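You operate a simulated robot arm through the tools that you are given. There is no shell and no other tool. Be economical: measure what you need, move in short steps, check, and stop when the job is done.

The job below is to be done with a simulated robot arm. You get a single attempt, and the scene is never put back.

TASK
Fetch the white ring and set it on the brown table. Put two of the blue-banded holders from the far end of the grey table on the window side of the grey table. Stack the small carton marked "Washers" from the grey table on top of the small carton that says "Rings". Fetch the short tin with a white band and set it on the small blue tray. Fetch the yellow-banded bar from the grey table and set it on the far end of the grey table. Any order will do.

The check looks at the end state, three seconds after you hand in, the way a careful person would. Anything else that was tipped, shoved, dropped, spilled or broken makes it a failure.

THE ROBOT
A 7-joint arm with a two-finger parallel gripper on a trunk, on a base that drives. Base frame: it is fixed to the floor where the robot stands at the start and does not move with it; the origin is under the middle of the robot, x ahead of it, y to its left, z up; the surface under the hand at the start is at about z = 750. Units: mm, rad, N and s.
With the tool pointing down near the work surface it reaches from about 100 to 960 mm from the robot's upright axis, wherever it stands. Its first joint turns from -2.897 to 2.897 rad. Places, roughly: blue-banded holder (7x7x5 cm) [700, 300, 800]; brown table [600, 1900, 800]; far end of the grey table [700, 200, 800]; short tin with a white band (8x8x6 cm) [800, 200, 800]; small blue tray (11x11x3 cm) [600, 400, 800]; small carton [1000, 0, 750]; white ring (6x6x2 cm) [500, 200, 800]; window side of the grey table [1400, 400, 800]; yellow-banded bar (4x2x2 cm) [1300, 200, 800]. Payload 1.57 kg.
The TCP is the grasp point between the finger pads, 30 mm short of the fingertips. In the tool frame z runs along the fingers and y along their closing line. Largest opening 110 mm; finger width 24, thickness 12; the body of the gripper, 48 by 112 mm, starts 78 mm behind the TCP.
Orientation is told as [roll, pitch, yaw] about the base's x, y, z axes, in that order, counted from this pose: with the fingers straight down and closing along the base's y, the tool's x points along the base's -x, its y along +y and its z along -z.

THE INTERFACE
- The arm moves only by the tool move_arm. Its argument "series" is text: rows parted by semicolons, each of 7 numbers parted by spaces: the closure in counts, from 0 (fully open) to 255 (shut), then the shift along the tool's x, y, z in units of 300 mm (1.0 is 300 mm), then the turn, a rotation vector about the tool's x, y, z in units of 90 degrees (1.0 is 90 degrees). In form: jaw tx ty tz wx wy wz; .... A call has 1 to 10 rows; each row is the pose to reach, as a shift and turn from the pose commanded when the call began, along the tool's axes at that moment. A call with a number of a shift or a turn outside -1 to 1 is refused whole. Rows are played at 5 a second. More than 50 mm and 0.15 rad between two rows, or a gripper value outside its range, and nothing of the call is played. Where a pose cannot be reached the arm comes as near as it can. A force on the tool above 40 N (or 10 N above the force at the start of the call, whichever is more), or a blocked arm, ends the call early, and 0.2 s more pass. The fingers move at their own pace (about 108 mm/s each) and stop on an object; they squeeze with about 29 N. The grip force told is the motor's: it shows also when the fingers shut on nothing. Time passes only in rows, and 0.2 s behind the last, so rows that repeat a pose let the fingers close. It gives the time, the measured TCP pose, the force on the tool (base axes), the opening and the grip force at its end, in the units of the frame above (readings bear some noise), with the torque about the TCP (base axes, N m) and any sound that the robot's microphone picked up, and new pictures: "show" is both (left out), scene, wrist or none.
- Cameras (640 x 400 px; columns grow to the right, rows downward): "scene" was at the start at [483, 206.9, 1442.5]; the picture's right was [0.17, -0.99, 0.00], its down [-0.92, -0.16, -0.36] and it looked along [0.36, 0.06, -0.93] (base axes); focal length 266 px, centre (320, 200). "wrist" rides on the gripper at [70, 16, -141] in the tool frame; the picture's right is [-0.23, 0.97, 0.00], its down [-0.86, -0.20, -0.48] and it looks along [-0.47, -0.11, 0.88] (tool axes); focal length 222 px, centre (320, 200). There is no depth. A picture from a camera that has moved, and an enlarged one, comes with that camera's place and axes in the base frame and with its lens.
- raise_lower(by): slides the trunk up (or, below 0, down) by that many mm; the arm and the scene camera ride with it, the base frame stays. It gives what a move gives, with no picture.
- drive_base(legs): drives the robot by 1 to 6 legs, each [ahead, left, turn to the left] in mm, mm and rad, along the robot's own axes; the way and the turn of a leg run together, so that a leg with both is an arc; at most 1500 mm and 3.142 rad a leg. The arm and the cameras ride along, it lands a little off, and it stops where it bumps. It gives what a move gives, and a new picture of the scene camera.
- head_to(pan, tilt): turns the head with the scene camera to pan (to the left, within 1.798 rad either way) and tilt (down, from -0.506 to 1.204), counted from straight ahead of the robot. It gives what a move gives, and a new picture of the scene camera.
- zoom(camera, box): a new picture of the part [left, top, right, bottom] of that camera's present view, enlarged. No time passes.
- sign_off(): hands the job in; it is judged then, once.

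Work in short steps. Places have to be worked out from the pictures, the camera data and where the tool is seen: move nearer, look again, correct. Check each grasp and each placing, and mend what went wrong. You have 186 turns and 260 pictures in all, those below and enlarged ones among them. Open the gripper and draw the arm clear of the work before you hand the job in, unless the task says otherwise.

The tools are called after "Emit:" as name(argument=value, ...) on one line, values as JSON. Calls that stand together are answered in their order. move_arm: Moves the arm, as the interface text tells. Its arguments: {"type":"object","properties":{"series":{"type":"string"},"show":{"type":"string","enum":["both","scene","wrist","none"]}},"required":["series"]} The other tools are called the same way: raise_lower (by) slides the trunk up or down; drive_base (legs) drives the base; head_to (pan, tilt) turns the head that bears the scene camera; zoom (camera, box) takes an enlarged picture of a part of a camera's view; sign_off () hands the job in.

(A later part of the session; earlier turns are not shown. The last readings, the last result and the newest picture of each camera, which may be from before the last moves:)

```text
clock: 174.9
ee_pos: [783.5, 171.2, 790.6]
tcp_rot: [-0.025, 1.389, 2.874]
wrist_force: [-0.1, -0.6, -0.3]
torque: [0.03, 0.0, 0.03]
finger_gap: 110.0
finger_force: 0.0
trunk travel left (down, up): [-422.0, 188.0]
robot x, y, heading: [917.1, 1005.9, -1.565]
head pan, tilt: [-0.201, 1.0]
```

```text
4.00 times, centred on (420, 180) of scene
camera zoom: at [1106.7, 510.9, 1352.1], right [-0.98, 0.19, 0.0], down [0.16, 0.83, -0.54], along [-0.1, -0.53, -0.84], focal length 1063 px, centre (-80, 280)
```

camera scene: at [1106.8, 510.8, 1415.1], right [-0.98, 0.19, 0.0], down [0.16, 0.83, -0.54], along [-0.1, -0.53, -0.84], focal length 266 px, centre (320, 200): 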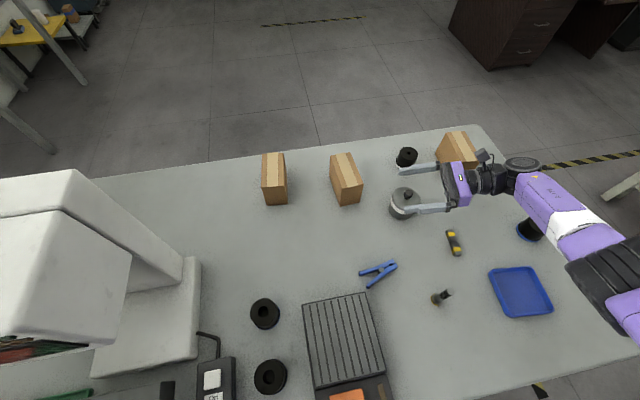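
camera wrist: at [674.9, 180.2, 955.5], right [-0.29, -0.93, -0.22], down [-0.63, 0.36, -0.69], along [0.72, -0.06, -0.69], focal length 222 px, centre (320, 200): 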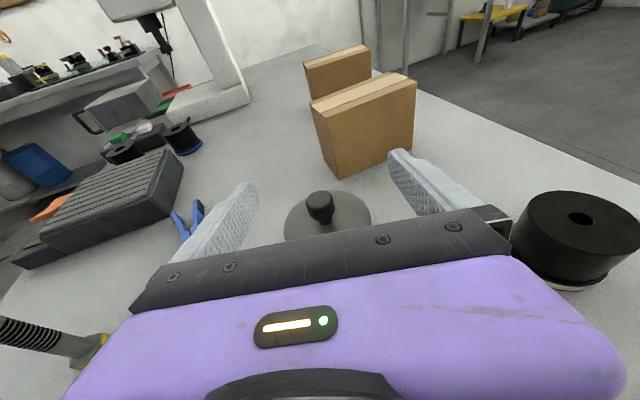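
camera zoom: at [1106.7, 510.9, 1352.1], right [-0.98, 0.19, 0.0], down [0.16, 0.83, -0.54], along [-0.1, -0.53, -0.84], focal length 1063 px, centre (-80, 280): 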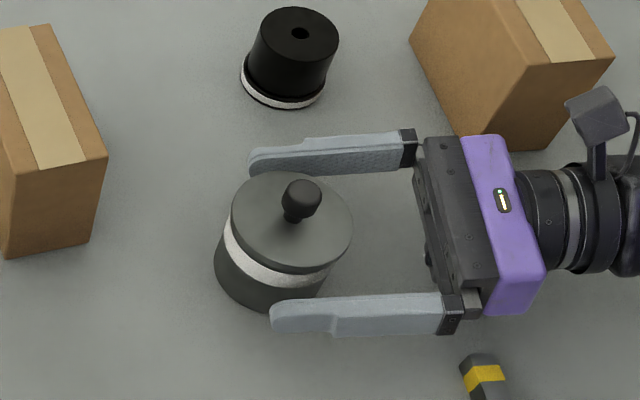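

Lower 3 mm more and close on the body.

Emit:
raise_lower(by=-3)

Emit:
move_arm(series="100 0 0 0 0 0 0;255 0 0 0 0 0 0;255 0 0 0 0 0 0;255 0 0 0 0 0 0;255 0 0 0 0 0 0")

Emit:
zoom(camera="wrist", box=[180, 120, 500, 300])

Emit:
zoom(camera="scene", box=[360, 130, 480, 230])

```text
clock: 175.4
ee_pos: [783.6, 171.4, 787.3]
tcp_rot: [-0.025, 1.386, 2.872]
wrist_force: [0.3, -0.3, 0.3]
torque: [0.0, 0.01, 0.03]
finger_gap: 110.1
finger_force: 0.0
trunk travel left (down, up): [-419.0, 191.0]
robot x, y, heading: [916.6, 1008.6, -1.567]
head pan, tilt: [-0.201, 1.0]
```

```text
clock: 176.6
ee_pos: [783.4, 170.6, 786.9]
tcp_rot: [-0.027, 1.388, 2.871]
wrist_force: [1.2, 0.0, 0.1]
torque: [-0.16, -0.05, -0.03]
finger_gap: 72.6
finger_force: 28.6
trunk travel left (down, up): [-419.0, 191.0]
robot x, y, heading: [913.5, 1007.5, -1.566]
head pan, tilt: [-0.201, 1.0]
camera scene: at [1106.8, 510.9, 1349.0], right [-0.98, 0.19, 0.0], down [0.16, 0.83, -0.54], along [-0.1, -0.53, -0.84], focal length 266 px, centre (320, 200)
camera wrist: at [656.6, 186.3, 881.2], right [-0.28, -0.93, -0.23], down [-0.56, 0.35, -0.75], along [0.78, -0.08, -0.62], focal length 222 px, centre (320, 200)
```

scene: 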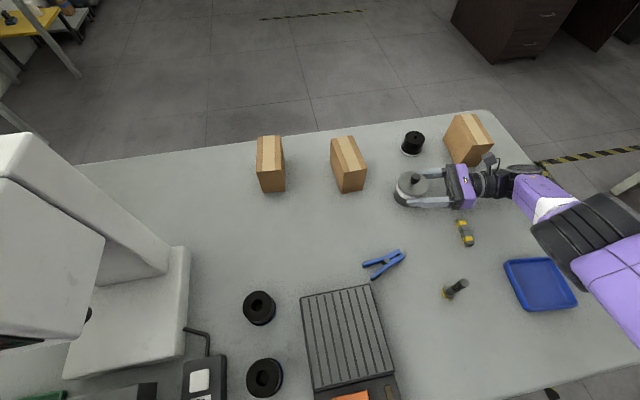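
wrist: 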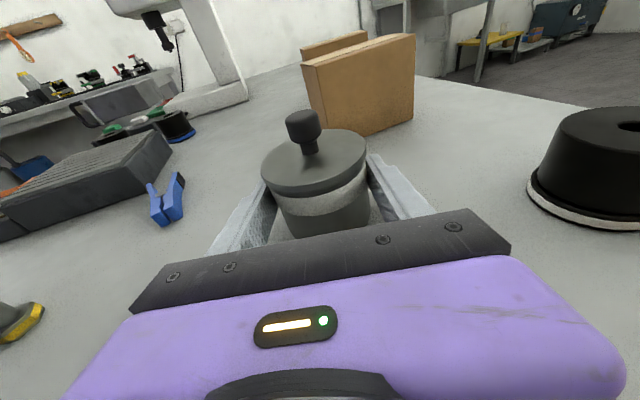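

```text
2.00 times, centred on (340, 210) of wrist
camera zoom: at [656.6, 186.3, 881.2], right [-0.28, -0.93, -0.23], down [-0.56, 0.35, -0.75], along [0.78, -0.08, -0.62], focal length 444 px, centre (280, 180)
```

zoom: 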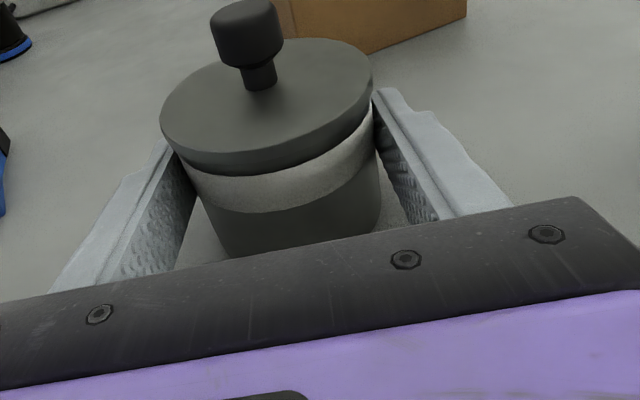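

```text
4.00 times, centred on (420, 180) of scene
camera zoom: at [1106.8, 510.9, 1349.0], right [-0.98, 0.19, 0.0], down [0.16, 0.83, -0.54], along [-0.1, -0.53, -0.84], focal length 1063 px, centre (-80, 280)
```

zoom: 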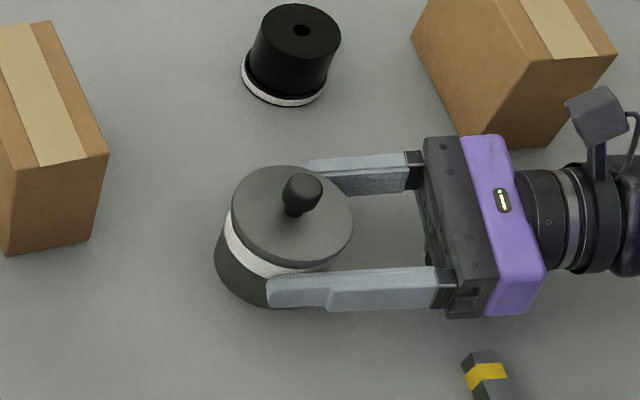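

Gripped at 72.6 mm on the body. Test lift with the trunk by 5 mm, checking force and sound.

Emit:
raise_lower(by=5)

Emit:
zoom(camera="wrist", box=[180, 120, 500, 300])

```text
clock: 177.1
ee_pos: [784.4, 172.4, 790.6]
tcp_rot: [-0.034, 1.387, 2.865]
wrist_force: [0.0, -0.8, -5.9]
torque: [0.02, 0.07, 0.0]
finger_gap: 71.5
finger_force: 28.9
trunk travel left (down, up): [-424.0, 186.0]
robot x, y, heading: [919.2, 1004.8, -1.56]
head pan, tilt: [-0.201, 1.0]
```

```text
2.00 times, centred on (340, 210) of wrist
camera zoom: at [656.7, 186.4, 885.7], right [-0.28, -0.93, -0.23], down [-0.56, 0.35, -0.75], along [0.78, -0.08, -0.62], focal length 444 px, centre (280, 180)
```

zoom: 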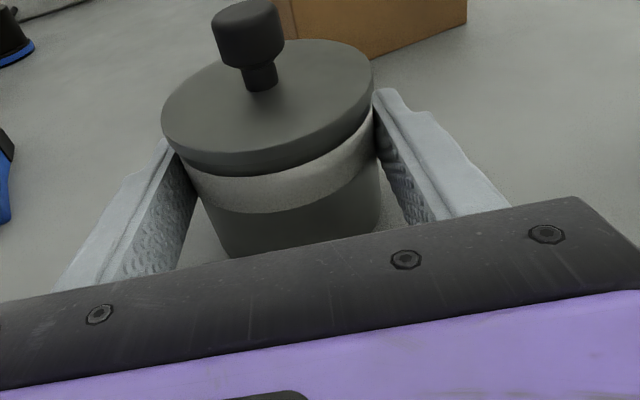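

The tin is lifted (6 N) with the lid seated. Raise further.

Emit:
raise_lower(by=75)

Emit:
zoom(camera="scene", box=[340, 100, 560, 320])

```text
clock: 178.3
ee_pos: [784.1, 171.3, 866.7]
tcp_rot: [-0.03, 1.389, 2.868]
wrist_force: [0.2, -0.8, -6.2]
torque: [0.01, 0.07, 0.04]
finger_gap: 71.4
finger_force: 29.1
trunk travel left (down, up): [-499.0, 111.0]
robot x, y, heading: [918.1, 1009.7, -1.558]
head pan, tilt: [-0.201, 1.0]
```

```text
1.82 times, centred on (450, 210) of scene
camera zoom: at [1106.7, 510.7, 1429.0], right [-0.98, 0.19, 0.0], down [0.16, 0.83, -0.54], along [-0.1, -0.53, -0.84], focal length 483 px, centre (84, 182)
```

zoom: 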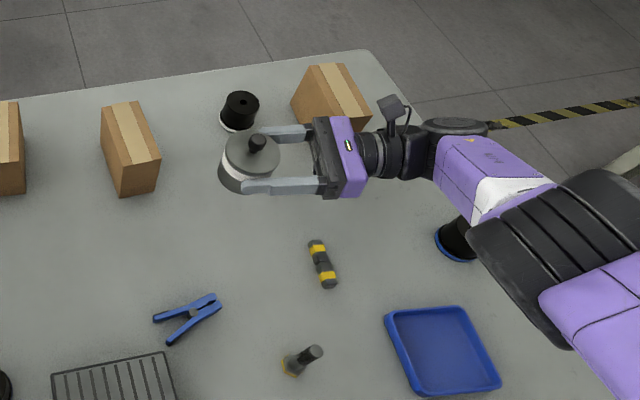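

I carry the tin over toward the tray (~(603,442)).

Emit:
move_arm(series="255 -0.008 -0.035 -0.043 0 0 0;255 -0.024 -0.106 -0.128 0 0 0;255 -0.041 -0.183 -0.222 0 0 0;255 -0.058 -0.261 -0.316 0 0 0;255 -0.075 -0.338 -0.41 0 0 0;255 -0.093 -0.416 -0.504 0 0 0;255 -0.11 -0.494 -0.6 0 0 0;255 -0.127 -0.571 -0.693 0 0 0;255 -0.144 -0.648 -0.787 0 0 0;255 -0.157 -0.705 -0.855 0 0 0")

Emit:
zoom(camera="scene", box=[440, 180, 600, 340])

```text
clock: 180.5
ee_pos: [597.0, 420.2, 867.4]
tcp_rot: [-0.02, 1.385, 2.875]
wrist_force: [0.6, 1.3, -6.1]
torque: [0.0, 0.1, 0.0]
finger_gap: 71.3
finger_force: 28.6
out of reach, approached as far as the arm can: row 2, 3, 4, 5, 6, 7, 10
trunk travel left (down, up): [-499.0, 111.0]
robot x, y, heading: [916.6, 1008.4, -1.561]
head pan, tilt: [-0.201, 1.0]
camera scene: at [1106.5, 510.7, 1429.1], right [-0.98, 0.19, 0.0], down [0.16, 0.83, -0.54], along [-0.1, -0.53, -0.84], focal length 266 px, centre (320, 200)
camera wrist: at [470.5, 435.1, 962.1], right [-0.28, -0.93, -0.23], down [-0.56, 0.35, -0.75], along [0.78, -0.08, -0.62], focal length 222 px, centre (320, 200)
```

scene: 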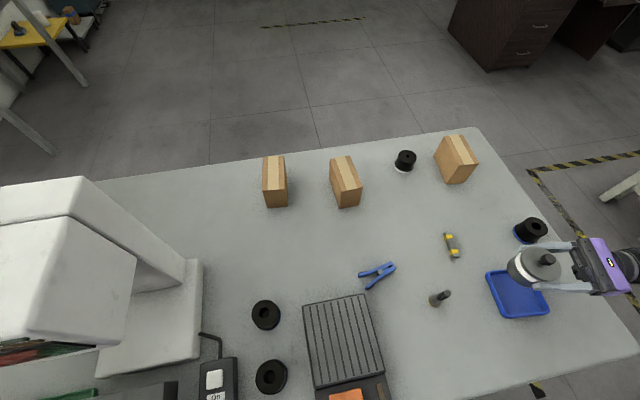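
wrist: 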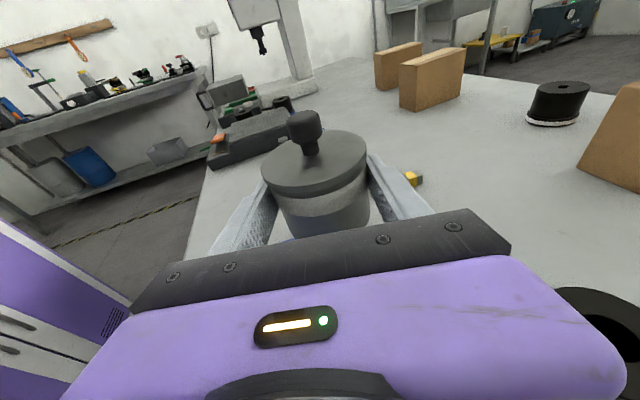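

```text
2.50 times, centred on (520, 260) of scene
camera zoom: at [1106.5, 510.7, 1429.1], right [-0.98, 0.19, 0.0], down [0.16, 0.83, -0.54], along [-0.1, -0.53, -0.84], focal length 664 px, centre (-180, 50)
```

zoom: 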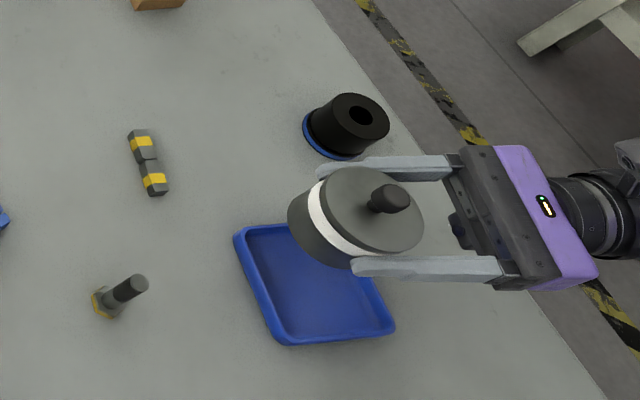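

Tin centre is at about (610,417); tray centre ≈(605,446). I shift accordingly and check margins.

Emit:
move_arm(series="255 -0.004 -0.045 -0.02 0 0 0;255 -0.008 -0.09 -0.041 0 0 0;255 -0.008 -0.09 -0.041 0 0 0", show="scene")

Emit:
zoom(camera="scene", box=[460, 220, 580, 340])

```text
clock: 181.3
ee_pos: [591.7, 448.9, 867.3]
tcp_rot: [-0.03, 1.389, 2.87]
wrist_force: [-0.1, 0.2, -6.3]
torque: [0.03, 0.07, -0.01]
finger_gap: 71.2
finger_force: 29.4
trunk travel left (down, up): [-499.0, 111.0]
robot x, y, heading: [915.9, 1008.3, -1.562]
head pan, tilt: [-0.201, 1.0]
camera scene: at [1106.7, 510.8, 1429.0], right [-0.98, 0.19, 0.0], down [0.16, 0.83, -0.54], along [-0.1, -0.53, -0.84], focal length 266 px, centre (320, 200)
```

scene: 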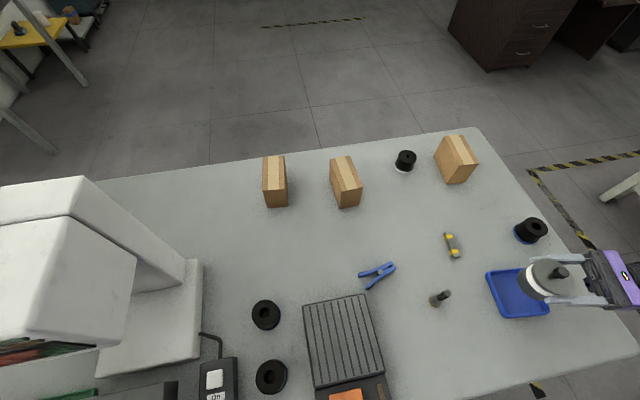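

```text
3.33 times, centred on (520, 280) of scene
camera zoom: at [1106.7, 510.8, 1429.0], right [-0.98, 0.19, 0.0], down [0.16, 0.83, -0.54], along [-0.1, -0.53, -0.84], focal length 886 px, centre (-347, -67)
```

zoom: 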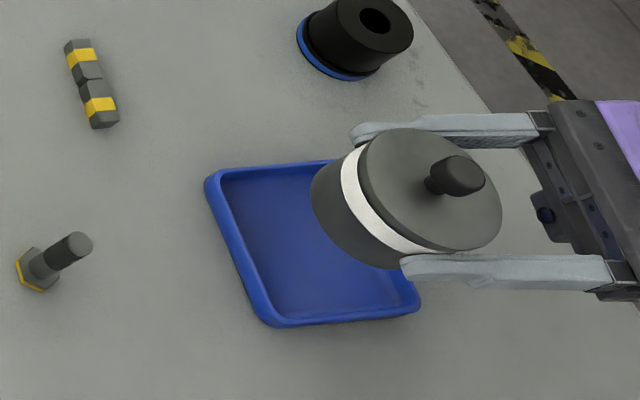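

Lower the trunk 45 mm and recheck alignment just above the rim.

Emit:
raise_lower(by=-45)

Emit:
zoom(camera="scene", box=[460, 220, 620, 340])

Emit:
zoom(camera="wrist", box=[180, 120, 500, 300])

```text
clock: 182.1
ee_pos: [590.6, 449.9, 824.2]
tcp_rot: [-0.028, 1.388, 2.87]
wrist_force: [0.0, -0.3, -6.4]
torque: [0.04, 0.07, -0.02]
finger_gap: 71.7
finger_force: 29.1
trunk travel left (down, up): [-454.0, 156.0]
robot x, y, heading: [915.0, 1010.5, -1.562]
head pan, tilt: [-0.201, 1.0]
```

```text
3.33 times, centred on (540, 280) of scene
camera zoom: at [1106.7, 510.8, 1384.0], right [-0.98, 0.19, 0.0], down [0.16, 0.83, -0.54], along [-0.1, -0.53, -0.84], focal length 886 px, centre (-413, -67)
```

zoom: 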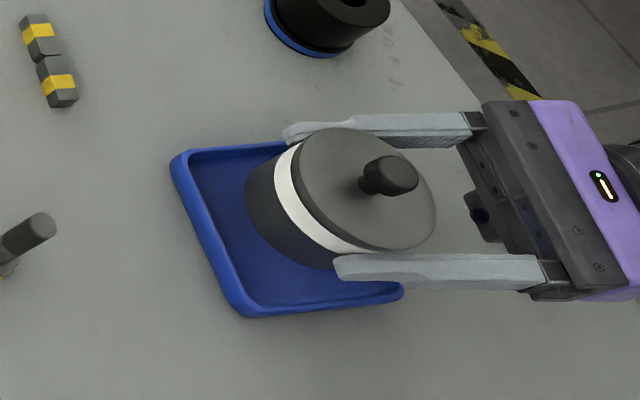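

```text
2.00 times, centred on (340, 210) of wrist
camera zoom: at [464.0, 464.1, 918.0], right [-0.28, -0.93, -0.23], down [-0.56, 0.35, -0.75], along [0.78, -0.08, -0.62], focal length 444 px, centre (280, 180)
```

zoom: 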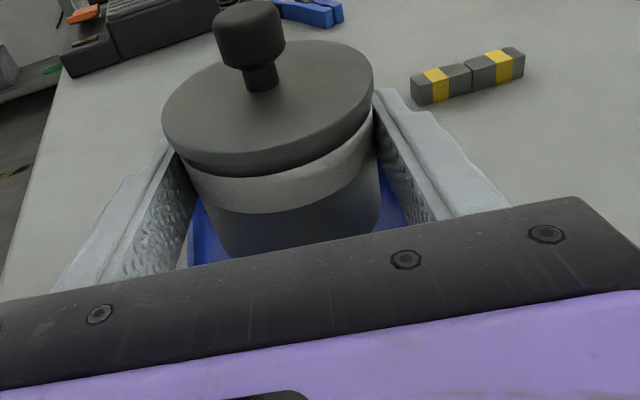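

Correct by about (4,2) mm, then lower 28 mm.

Emit:
move_arm(series="255 0.002 -0.01 0.011 0 0 0;255 0.002 -0.01 0.011 0 0 0", show="none")

Emit:
raise_lower(by=-28)

Emit:
zoom(camera="scene", box=[460, 220, 620, 340])

Emit:
zoom(camera="wrist", box=[180, 120, 500, 300])

```text
clock: 182.7
ee_pos: [596.4, 451.3, 822.5]
tcp_rot: [-0.03, 1.389, 2.868]
wrist_force: [0.2, -0.3, -6.2]
torque: [0.02, 0.1, -0.01]
finger_gap: 71.5
finger_force: 29.0
trunk travel left (down, up): [-454.0, 156.0]
robot x, y, heading: [915.7, 1007.5, -1.557]
head pan, tilt: [-0.201, 1.0]
```

```text
clock: 183.5
ee_pos: [594.5, 452.3, 796.4]
tcp_rot: [-0.029, 1.386, 2.87]
wrist_force: [-0.4, 0.6, -6.0]
torque: [0.01, 0.09, -0.02]
finger_gap: 71.4
finger_force: 29.2
trunk travel left (down, up): [-426.0, 184.0]
robot x, y, heading: [912.7, 1007.7, -1.562]
head pan, tilt: [-0.201, 1.0]
```

```text
3.33 times, centred on (540, 280) of scene
camera zoom: at [1106.7, 510.8, 1356.0], right [-0.98, 0.19, 0.0], down [0.16, 0.83, -0.54], along [-0.1, -0.53, -0.84], focal length 886 px, centre (-413, -67)
```

zoom: 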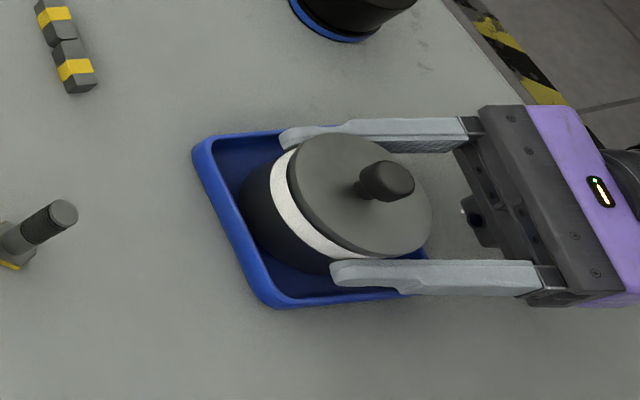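

```text
2.00 times, centred on (340, 210) of wrist
camera zoom: at [468.7, 466.5, 890.3], right [-0.28, -0.93, -0.23], down [-0.56, 0.35, -0.75], along [0.78, -0.08, -0.62], focal length 444 px, centre (280, 180)
```

zoom: 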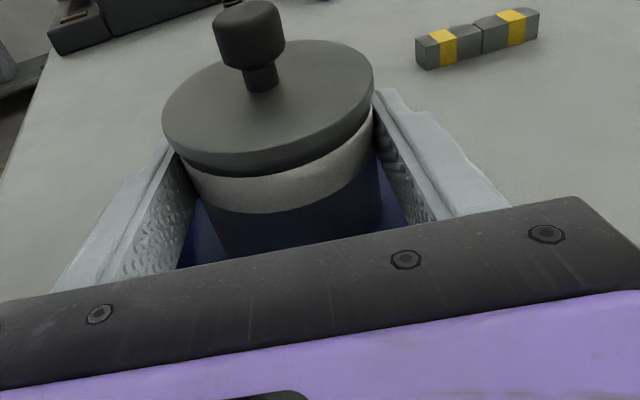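

Well centred. Lower in 2 mm steps watching the force.

Emit:
raise_lower(by=-2)

Emit:
raise_lower(by=-2)

```text
clock: 184.0
ee_pos: [595.6, 451.2, 794.4]
tcp_rot: [-0.028, 1.388, 2.868]
wrist_force: [-0.3, 0.0, -5.7]
torque: [0.03, 0.06, 0.0]
finger_gap: 71.5
finger_force: 28.4
trunk travel left (down, up): [-424.0, 186.0]
robot x, y, heading: [914.1, 1004.9, -1.561]
head pan, tilt: [-0.201, 1.0]
```

```text
clock: 184.5
ee_pos: [596.0, 452.2, 792.0]
tcp_rot: [-0.028, 1.387, 2.867]
wrist_force: [0.2, -0.4, -5.0]
torque: [0.01, 0.04, 0.01]
finger_gap: 71.5
finger_force: 28.9
trunk travel left (down, up): [-422.0, 188.0]
robot x, y, heading: [916.0, 1006.9, -1.565]
head pan, tilt: [-0.201, 1.0]
```

Emit:
raise_lower(by=-1)

Emit:
zoom(camera="scene", box=[490, 230, 590, 310])

```text
clock: 185.0
ee_pos: [596.3, 452.0, 792.0]
tcp_rot: [-0.022, 1.388, 2.879]
wrist_force: [0.4, 1.9, 4.1]
torque: [-0.28, 0.08, 0.03]
finger_gap: 71.2
finger_force: 29.1
trunk travel left (down, up): [-421.0, 189.0]
robot x, y, heading: [917.5, 1006.7, -1.566]
head pan, tilt: [-0.201, 1.0]
```

```text
5.00 times, centred on (540, 270) of scene
camera zoom: at [1106.8, 511.0, 1351.2], right [-0.98, 0.19, 0.0], down [0.16, 0.83, -0.54], along [-0.1, -0.53, -0.84], focal length 1329 px, centre (-780, -150)
```

zoom: 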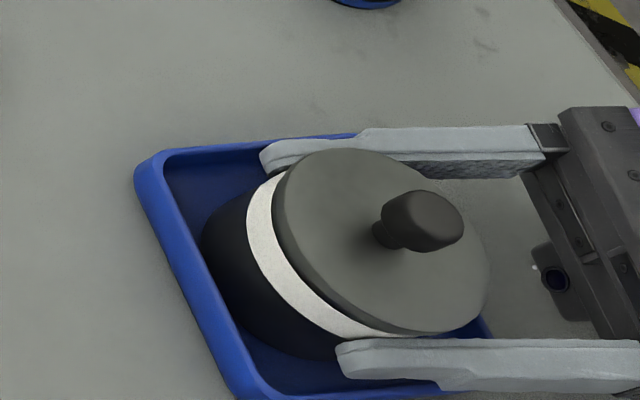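

Contact. Open only slightly (gap ≈ 79 mm) so the fingers don't push the tray walls, then raise.

Emit:
move_arm(series="150 0 0 0 0 0 0;72 0 0 0 0 0 0;72 0 0 0 0 0 0;72 0 0 0 0 0 0", show="wrist")

Emit:
zoom(camera="wrist", box=[180, 120, 500, 300])

```text
clock: 186.0
ee_pos: [594.6, 451.2, 790.0]
tcp_rot: [-0.028, 1.389, 2.87]
wrist_force: [-0.1, 0.1, 0.4]
torque: [-0.01, -0.02, -0.01]
finger_gap: 79.0
finger_force: 0.1
trunk travel left (down, up): [-421.0, 189.0]
robot x, y, heading: [921.3, 1006.6, -1.56]
head pan, tilt: [-0.201, 1.0]
camera wrist: at [468.7, 466.6, 885.4], right [-0.28, -0.93, -0.23], down [-0.56, 0.35, -0.75], along [0.78, -0.08, -0.62], focal length 222 px, centre (320, 200)
```

wrist: 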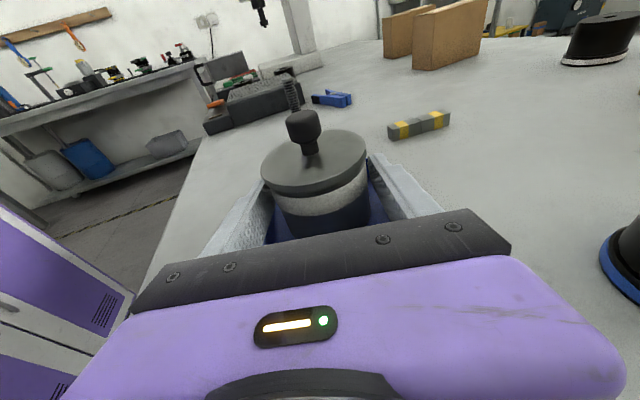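

```text
2.00 times, centred on (340, 210) of wrist
camera zoom: at [468.7, 466.6, 885.4], right [-0.28, -0.93, -0.23], down [-0.56, 0.35, -0.75], along [0.78, -0.08, -0.62], focal length 444 px, centre (280, 180)
```

zoom: 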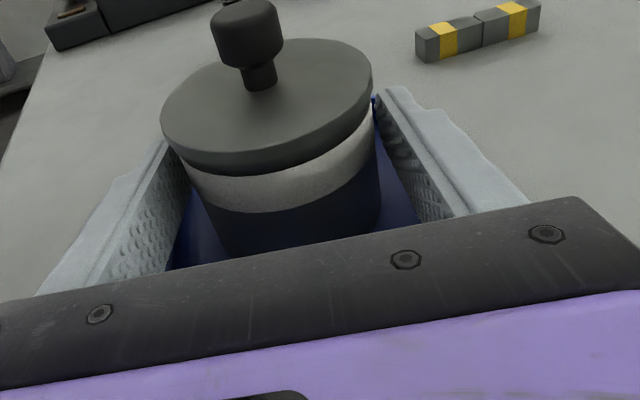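

Free of the body. Open a touch more and raise slowly.

Emit:
move_arm(series="64 0 0 0 0 0 0;64 0 0 0 0 0 0", show="none")

Emit:
raise_lower(by=12)

Emit:
zoom(camera="scene", box=[490, 230, 590, 310])

```text
clock: 186.6
ee_pos: [594.7, 450.9, 790.5]
tcp_rot: [-0.028, 1.387, 2.868]
wrist_force: [-0.5, 0.3, 0.4]
torque: [-0.02, 0.0, 0.0]
finger_gap: 82.5
finger_force: 0.1
trunk travel left (down, up): [-421.0, 189.0]
robot x, y, heading: [917.9, 1010.4, -1.563]
head pan, tilt: [-0.201, 1.0]
```

```text
clock: 187.2
ee_pos: [595.8, 452.0, 803.5]
tcp_rot: [-0.029, 1.39, 2.87]
wrist_force: [-0.3, -0.3, -0.4]
torque: [0.01, 0.02, 0.0]
finger_gap: 82.0
finger_force: 0.0
trunk travel left (down, up): [-433.0, 177.0]
robot x, y, heading: [914.0, 1001.8, -1.563]
head pan, tilt: [-0.201, 1.0]
```

```text
5.00 times, centred on (540, 270) of scene
camera zoom: at [1106.7, 510.9, 1363.1], right [-0.98, 0.19, 0.0], down [0.16, 0.83, -0.54], along [-0.1, -0.53, -0.84], focal length 1329 px, centre (-780, -150)
```

zoom: 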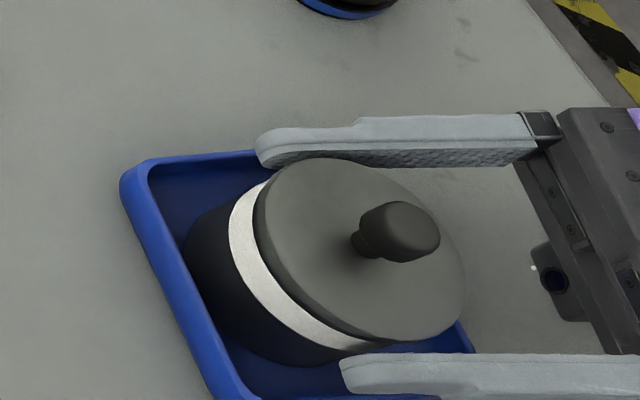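

Good, the tin stays with lid seated. Raise fully and view the result.

Emit:
raise_lower(by=100)

Emit:
move_arm(series="0 0 0 -0.1 0 0 0;0 0 0 -0.2 0 0 0;0 0 0 -0.2 0 0 0")

Emit:
zoom(camera="scene", box=[440, 210, 600, 330])

```text
clock: 188.5
ee_pos: [595.4, 452.4, 903.3]
tcp_rot: [-0.028, 1.388, 2.87]
wrist_force: [0.6, 0.2, -0.4]
torque: [0.0, -0.01, 0.0]
finger_gap: 82.6
finger_force: 0.1
trunk travel left (down, up): [-533.0, 77.0]
robot x, y, heading: [916.6, 1006.2, -1.564]
head pan, tilt: [-0.201, 1.0]
```

```text
clock: 189.3
ee_pos: [584.9, 453.9, 906.2]
tcp_rot: [-0.025, 1.388, 2.871]
wrist_force: [-0.4, 0.2, 0.2]
torque: [0.0, -0.02, -0.01]
finger_gap: 110.0
finger_force: 0.1
out of reach, approached as far as the arm can: row 1, 2, 3
trunk travel left (down, up): [-533.0, 77.0]
robot x, y, heading: [916.6, 1005.5, -1.564]
head pan, tilt: [-0.201, 1.0]
camera scene: at [1106.7, 510.9, 1463.1], right [-0.98, 0.19, 0.0], down [0.16, 0.83, -0.54], along [-0.1, -0.53, -0.84], focal length 266 px, centre (320, 200)
camera wrist: at [458.8, 469.0, 999.3], right [-0.28, -0.93, -0.23], down [-0.56, 0.35, -0.75], along [0.78, -0.08, -0.62], focal length 222 px, centre (320, 200)
```

scene: 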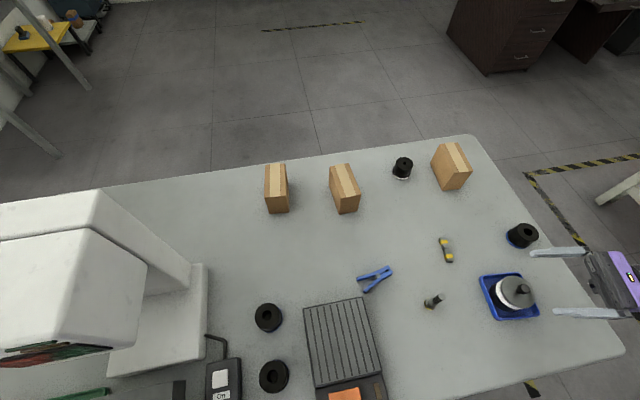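
wrist: 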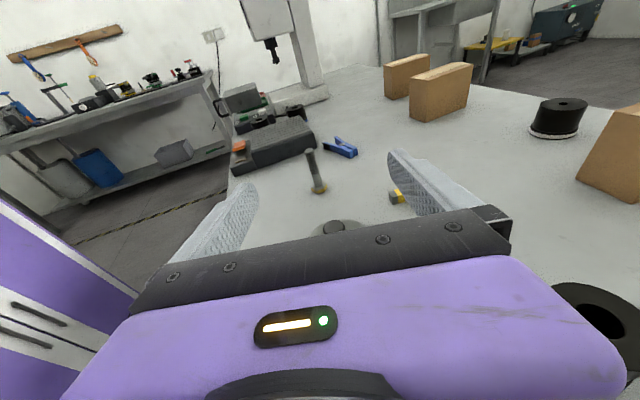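

```text
3.33 times, centred on (520, 270) of scene
camera zoom: at [1106.7, 510.9, 1463.1], right [-0.98, 0.19, 0.0], down [0.16, 0.83, -0.54], along [-0.1, -0.53, -0.84], focal length 886 px, centre (-347, -33)
```

zoom: 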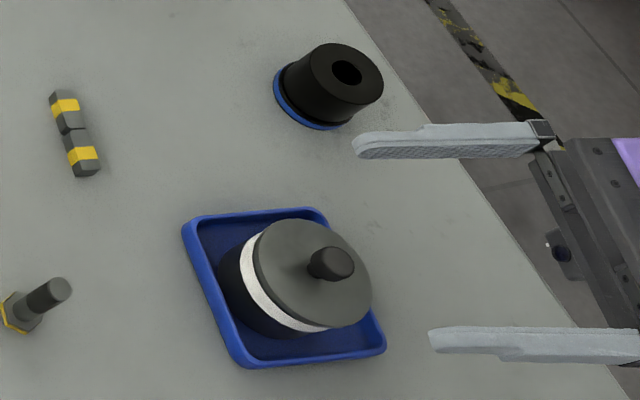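

The tin sits in the tray, lid on. Now the cartons, whose labels face −y: I'll go round to the other side of the table. First raise the trunk and bring the tool upright.

Emit:
raise_lower(by=60)

Emit:
move_arm(series="0 0 0 0 0 -0.09 0;0 0 0 0 0 -0.18 0;0 0 0 0 0 -0.27 0;0 0 0 0 0 -0.36 0;0 0 0 0 0 -0.45 0;0 0 0 0 0 -0.54 0;0 0 0 0 0 -0.63 0;0 0 0 0 0 -0.72 0;0 0 0 0 0 -0.81 0;0 0 0 0 0 -0.884 0", show="none")

```text
clock: 190.3
ee_pos: [585.1, 454.4, 964.5]
tcp_rot: [-0.029, 1.387, 2.87]
wrist_force: [-0.2, -0.1, 0.5]
torque: [0.03, 0.01, -0.01]
finger_gap: 110.0
finger_force: 0.0
trunk travel left (down, up): [-593.0, 17.0]
robot x, y, heading: [916.9, 1006.9, -1.565]
head pan, tilt: [-0.201, 1.0]
```

```text
clock: 192.5
ee_pos: [585.2, 453.3, 964.0]
tcp_rot: [-0.004, -0.002, 2.897]
wrist_force: [0.1, 0.0, -0.2]
torque: [-0.01, 0.0, 0.05]
finger_gap: 109.9
finger_force: 0.1
trunk travel left (down, up): [-593.0, 17.0]
robot x, y, heading: [919.1, 1005.8, -1.568]
head pan, tilt: [-0.201, 1.0]
```

Emit:
move_arm(series="0 0.081 -0.018 0 0 0 -0.09;0 0.163 -0.036 0 0 0 -0.18;0 0.244 -0.054 0 0 0 -0.27;0 0.326 -0.072 0 0 0 -0.36;0 0.407 -0.09 0 0 0 -0.45;0 0.488 -0.108 0 0 0 -0.54;0 0.57 -0.126 0 0 0 -0.63;0 0.651 -0.144 0 0 0 -0.72;0 0.733 -0.162 0 0 0 -0.81;0 0.814 -0.18 0 0 0 -0.9", show="none")

Emit:
move_arm(series="0 0 0 0 0 0 -0.09;0 0 0 0 0 0 -0.18;0 0 0 0 0 0 -0.26;0 0 0 0 0 0 -0.26", show="none")

Emit:
drive_base(legs=[[0, -880, 0]])

```text
clock: 194.7
ee_pos: [834.1, 444.7, 965.3]
tcp_rot: [-0.002, 0.005, -1.97]
wrist_force: [-0.3, 0.7, 0.5]
torque: [-0.01, -0.01, 0.01]
finger_gap: 110.1
finger_force: 0.1
trunk travel left (down, up): [-593.0, 17.0]
robot x, y, heading: [916.7, 1006.9, -1.567]
head pan, tilt: [-0.201, 1.0]
```

```text
clock: 195.7
ee_pos: [836.9, 446.0, 965.0]
tcp_rot: [0.001, 0.005, -1.562]
wrist_force: [0.1, 0.3, 0.0]
torque: [0.01, 0.0, -0.01]
finger_gap: 110.1
finger_force: 0.0
trunk travel left (down, up): [-593.0, 17.0]
robot x, y, heading: [919.9, 1009.1, -1.561]
head pan, tilt: [-0.201, 1.0]
```

```text
clock: 200.5
ee_pos: [-50.7, 429.5, 965.9]
tcp_rot: [0.0, 0.005, -1.547]
wrist_force: [0.0, 0.6, 0.4]
torque: [-0.01, -0.02, 0.01]
finger_gap: 109.9
finger_force: 0.1
trunk travel left (down, up): [-593.0, 17.0]
robot x, y, heading: [18.9, 995.3, -1.549]
head pan, tilt: [-0.201, 1.0]
camera scene: at [219.0, 499.5, 1523.1], right [-0.98, 0.18, 0.0], down [0.15, 0.83, -0.54], along [-0.09, -0.53, -0.84], focal length 266 px, centre (320, 200)
```

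scene: 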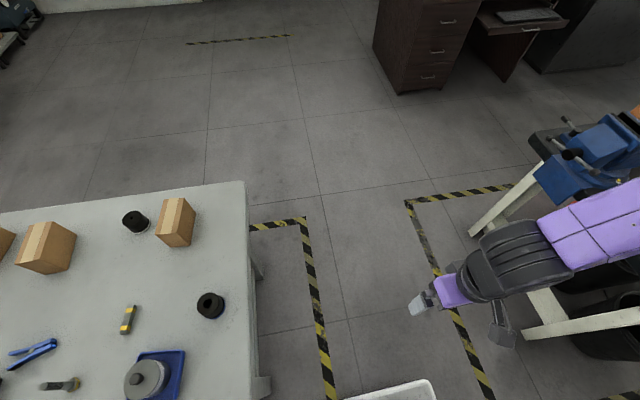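

A bench with a vise is close on the arm's elbow side. I turn left to heading 0 (as at the start) and strafe past the table end that way.

Emit:
drive_base(legs=[[0, 0, 1.549], [-40, 0, 0]])

Emit:
drive_base(legs=[[0, -990, 0]])

```text
clock: 205.2
ee_pos: [543.3, 926.1, 964.1]
tcp_rot: [-0.002, 0.007, 0.033]
wrist_force: [0.4, -0.4, -1.1]
torque: [0.02, 0.03, -0.05]
finger_gap: 109.9
finger_force: 0.2
trunk travel left (down, up): [-593.0, 17.0]
robot x, y, heading: [-18.2, 989.2, 0.032]
head pan, tilt: [-0.201, 1.0]
camera scene: at [470.0, 1191.8, 1522.9], right [-0.17, -0.99, 0.0], down [-0.83, 0.14, -0.54], along [0.53, -0.09, -0.84], focal length 266 px, centre (320, 200)
```

scene: 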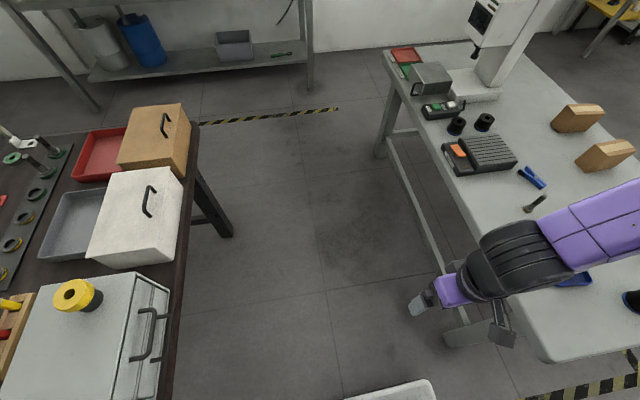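

```text
clock: 210.4
ee_pos: [595.9, -62.6, 964.6]
tcp_rot: [0.0, 0.005, 0.066]
wrist_force: [1.0, 0.1, -0.4]
torque: [0.02, -0.03, -0.01]
finger_gap: 109.8
finger_force: 0.0
trunk travel left (down, up): [-593.0, 17.0]
robot x, y, heading: [30.5, -14.2, 0.066]
head pan, tilt: [-0.201, 1.0]
camera scene: at [513.9, 201.4, 1523.1], right [-0.13, -0.99, 0.0], down [-0.83, 0.11, -0.54], along [0.54, -0.07, -0.84], focal length 266 px, centre (320, 200)
```

scene: 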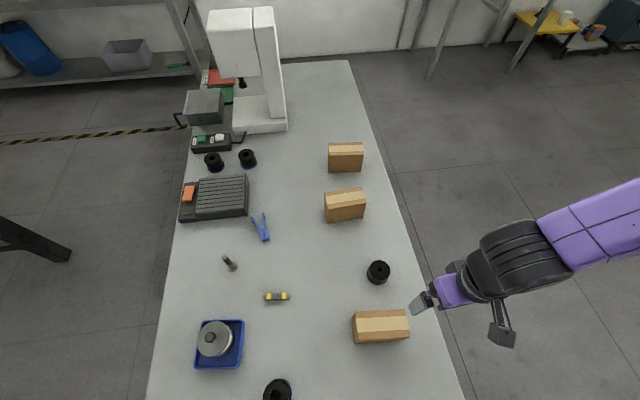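

Continue: strafe right past the table, then forward along its right side.

Emit:
drive_base(legs=[[-30, 0, -0.066], [0, -660, 0], [840, 0, 0]])

Emit:
drive_base(legs=[[0, 0, 1.55]])

```text
clock: 218.5
ee_pos: [1403.1, -725.3, 964.8]
tcp_rot: [-0.001, 0.005, 0.011]
wrist_force: [0.5, 0.2, -0.2]
torque: [0.02, 0.0, 0.0]
finger_gap: 110.2
finger_force: 0.1
trunk travel left (down, up): [-593.0, 17.0]
robot x, y, heading: [841.3, -647.7, 0.01]
head pan, tilt: [-0.201, 1.0]
camera scene: at [1334.5, -458.4, 1523.1], right [-0.19, -0.98, 0.0], down [-0.83, 0.16, -0.54], along [0.53, -0.1, -0.84], focal length 266 px, centre (320, 200)
```

scene: 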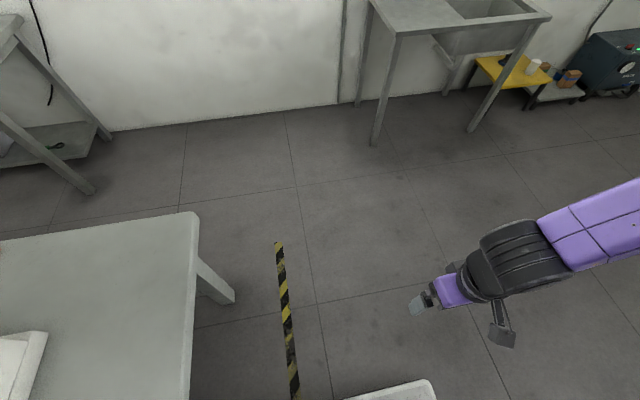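

```text
clock: 222.6
ee_pos: [948.9, -91.3, 965.0]
tcp_rot: [0.0, 0.005, 1.526]
wrist_force: [-0.5, 0.0, -0.1]
torque: [0.02, -0.03, 0.06]
finger_gap: 109.9
finger_force: 0.1
trunk travel left (down, up): [-593.0, 17.0]
robot x, y, heading: [840.1, -647.2, 1.532]
head pan, tilt: [-0.201, 1.0]
camera scene: at [676.8, -147.9, 1523.1], right [0.97, -0.24, 0.0], down [-0.2, -0.82, -0.54], along [0.13, 0.52, -0.84], focal length 266 px, centre (320, 200)
```

scene: 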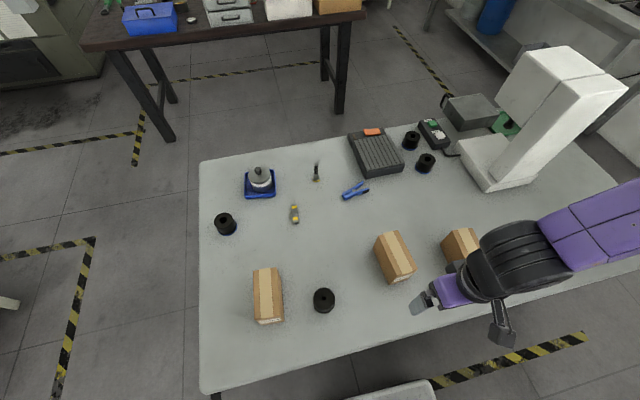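

From here the −y faces are visible; zoom for labels.

Emit:
zoom(camera="scene", box=[365, 220, 425, 290])

Emit:
zoom(camera="scene", box=[240, 260, 300, 330])

Emit:
zoom(camera="wrist", box=[0, 0, 640, 400])

```text
5.71 times, centred on (395, 255) of scene
camera zoom: at [676.8, -147.9, 1523.1], right [0.97, -0.24, 0.0], down [-0.2, -0.82, -0.54], along [0.13, 0.52, -0.84], focal length 1518 px, centre (-109, -114)
```

zoom: 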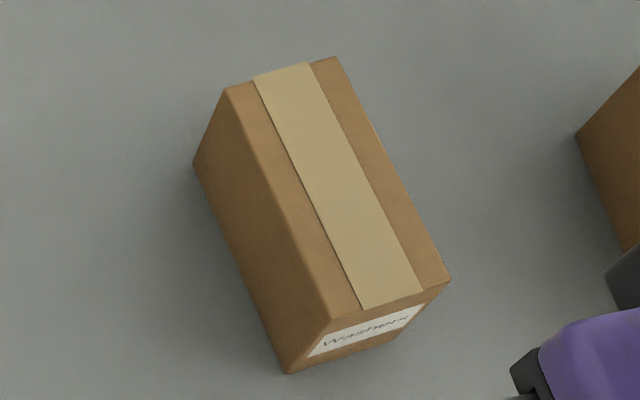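

```text
5.71 times, centred on (270, 295) of scene
camera zoom: at [676.8, -147.9, 1523.1], right [0.97, -0.24, 0.0], down [-0.2, -0.82, -0.54], along [0.13, 0.52, -0.84], focal length 1518 px, centre (606, -343)
```

zoom: 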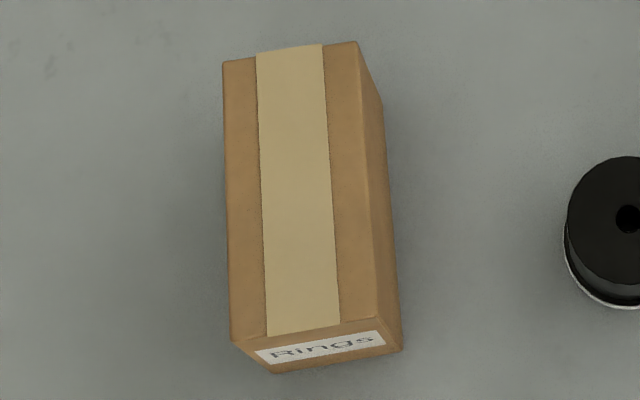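

```text
1.00 times, centred on (320, 200) of wrist (not enlarged: the box is as wide or as high as the picture)
camera zoom: at [929.3, -159.4, 1106.8], right [-0.96, 0.27, 0.0], down [0.24, 0.85, 0.47], along [0.13, 0.46, -0.88], focal length 222 px, centre (320, 200)
```

zoom: 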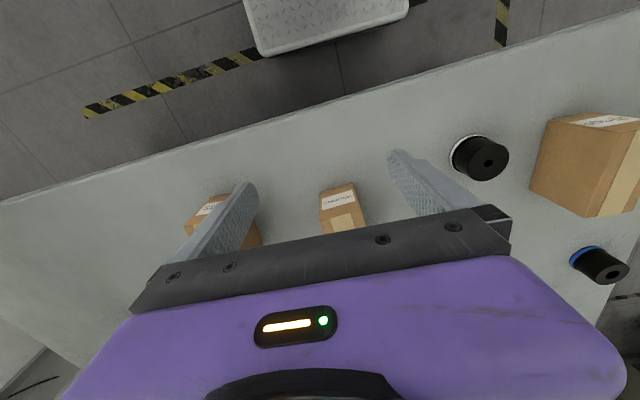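

The middle carton is "Washers" and the near-end one "Rings". I go above "Washers" (≈(947,62), 61 mm wide along x) aligning the yaw.

Emit:
move_arm(series="0 -0.13 0.007 0 0 0 -0.015;0 -0.26 0.014 0 0 0 -0.03;0 -0.39 0.021 0.05 0 0 -0.045;0 -0.512 0.028 0.1 0 0 -0.06;0 -0.512 0.028 0.1 0 0 -0.06", show="wrist")

Emit:
zoom(camera="wrist", box=[220, 60, 420, 220])

```text
clock: 223.8
ee_pos: [946.8, 62.7, 932.2]
tcp_rot: [0.0, 0.007, 1.621]
wrist_force: [0.5, 0.8, 0.0]
torque: [0.02, 0.0, -0.02]
finger_gap: 109.8
finger_force: 0.0
trunk travel left (down, up): [-593.0, 17.0]
robot x, y, heading: [840.4, -647.3, 1.527]
head pan, tilt: [-0.201, 1.0]
camera wrist: at [933.7, -6.4, 1073.7], right [-0.98, 0.18, 0.0], down [0.16, 0.87, 0.47], along [0.08, 0.47, -0.88], focal length 222 px, centre (320, 200)
```

wrist: 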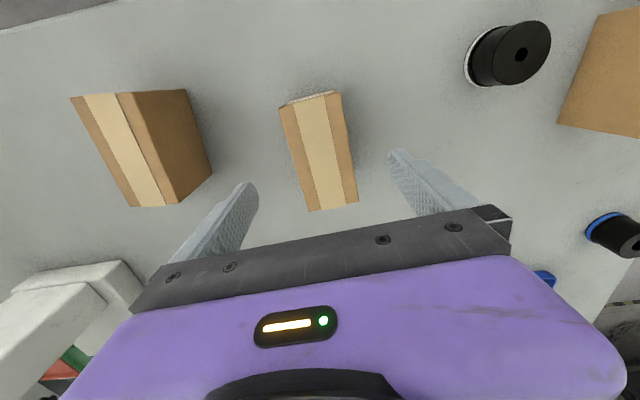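

```text
2.50 times, centred on (320, 140) of wrist
camera zoom: at [933.7, -6.4, 1073.7], right [-0.98, 0.18, 0.0], down [0.16, 0.87, 0.47], along [0.08, 0.47, -0.88], focal length 555 px, centre (320, 350)
```

zoom: 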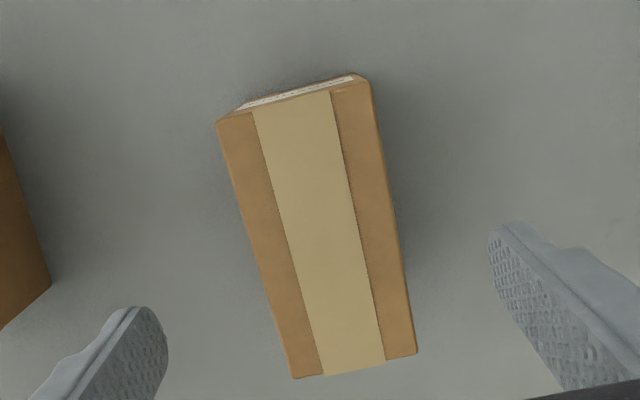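

Well aligned. Descend to z≈815 and close.

Emit:
move_arm(series="0 0 0.002 0.14 0 0 0;0 0 0.002 0.27 0 0 0;0 0 0.002 0.36 0 0 0;0 0 0.002 0.39 0 0 0;0 0 0.002 0.39 0 0 0;255 0 0.002 0.39 0 0 0;255 0 0.002 0.39 0 0 0;255 0 0.002 0.39 0 0 0;255 0 0.002 0.38 0 0 0;255 0 0.002 0.35 0 0 0")

```text
clock: 226.0
ee_pos: [944.7, 61.6, 829.0]
tcp_rot: [-0.001, 0.005, 1.622]
wrist_force: [-1.1, -0.2, -5.6]
torque: [-0.03, -0.01, -0.02]
finger_gap: 61.9
finger_force: 29.2
trunk travel left (down, up): [-593.0, 17.0]
robot x, y, heading: [844.5, -650.9, 1.525]
head pan, tilt: [-0.201, 1.0]
camera scene: at [676.8, -147.7, 1523.0], right [0.97, -0.24, 0.0], down [-0.2, -0.82, -0.54], along [0.13, 0.52, -0.84], focal length 266 px, centre (320, 200)
camera wrist: at [932.0, -6.8, 971.0], right [-0.98, 0.18, 0.0], down [0.16, 0.87, 0.47], along [0.08, 0.47, -0.88], focal length 222 px, centre (320, 200)
```

scene: 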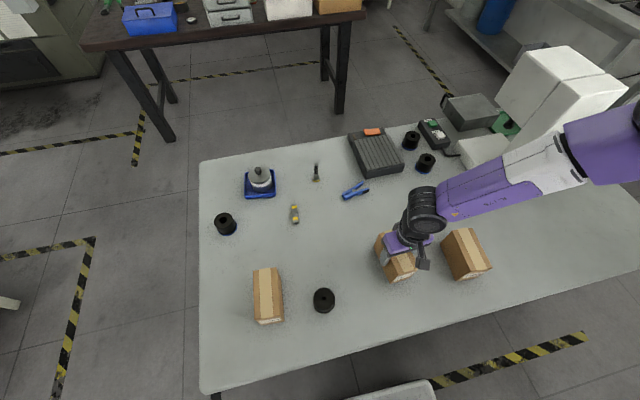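
wrist: 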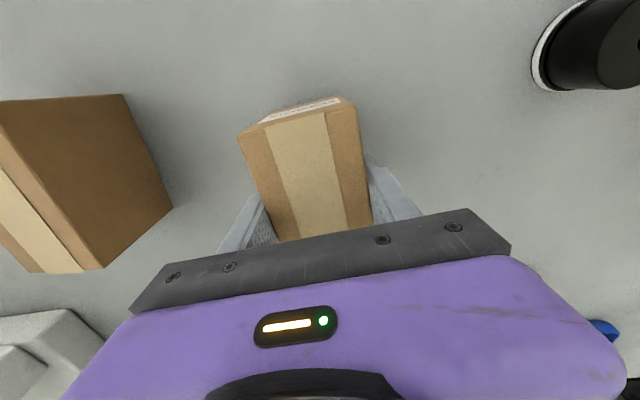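

Washers carton held (5.6 N). Lift and carry it toward the Rings carton.

Emit:
move_arm(series="255 0 0 -0.13 0 0 0;255 0 0 -0.27 0 0 0;255 0 0.06 -0.39 0 0 0.01;255 0 0.18 -0.46 0 0 0.025;255 0 0.33 -0.46 0 0 0.04;255 0 0.48 -0.46 0 0 0.055;255 0 0.63 -0.46 0 0 0.07;255 0 0.78 -0.46 0 0 0.079;255 0 0.88 -0.46 0 0 0.079;255 0 0.88 -0.46 0 0 0.079")

Emit:
zoom(camera="scene", box=[220, 200, 420, 340])

```text
clock: 228.2
ee_pos: [683.9, 48.0, 964.1]
tcp_rot: [0.0, 0.004, 1.498]
wrist_force: [-0.7, 0.3, -4.5]
torque: [-0.03, 0.0, 0.01]
finger_gap: 62.0
finger_force: 29.0
trunk travel left (down, up): [-593.0, 17.0]
robot x, y, heading: [841.7, -648.8, 1.532]
head pan, tilt: [-0.201, 1.0]
camera scene: at [676.5, -147.8, 1523.0], right [0.97, -0.24, 0.0], down [-0.2, -0.82, -0.54], along [0.13, 0.52, -0.84], focal length 266 px, centre (320, 200)
camera wrist: at [661.6, -17.8, 1105.6], right [-0.95, 0.3, 0.0], down [0.26, 0.84, 0.47], along [0.14, 0.45, -0.88], focal length 222 px, centre (320, 200)
```

scene: 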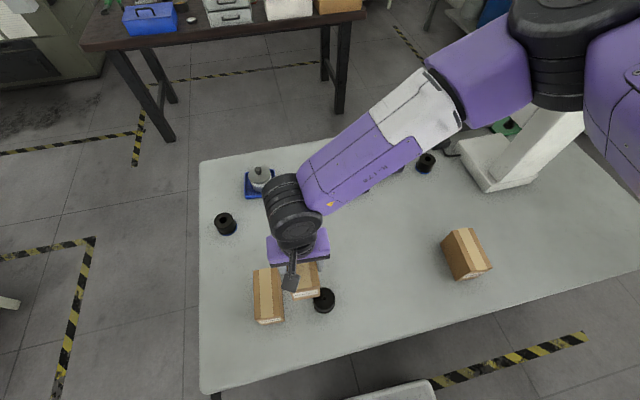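
wrist: 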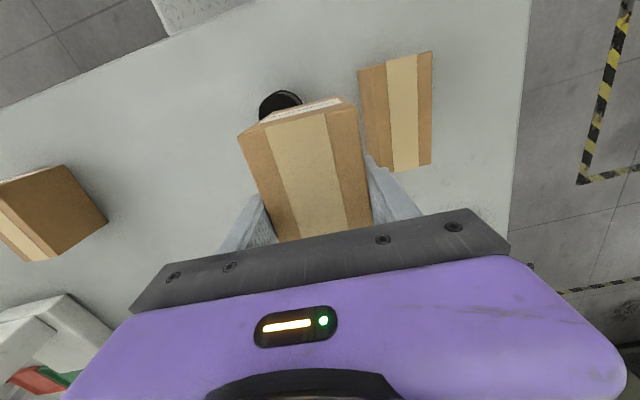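

```text
2.86 times, centred on (320, 270) of scene
camera zoom: at [676.5, -147.8, 1523.0], right [0.97, -0.24, 0.0], down [-0.2, -0.82, -0.54], along [0.13, 0.52, -0.84], focal length 759 px, centre (320, 0)
```

zoom: 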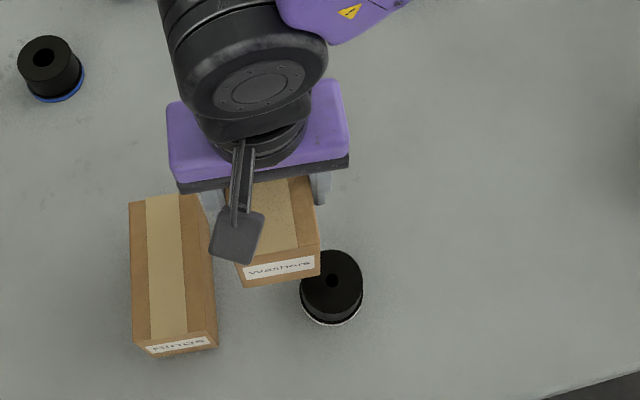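

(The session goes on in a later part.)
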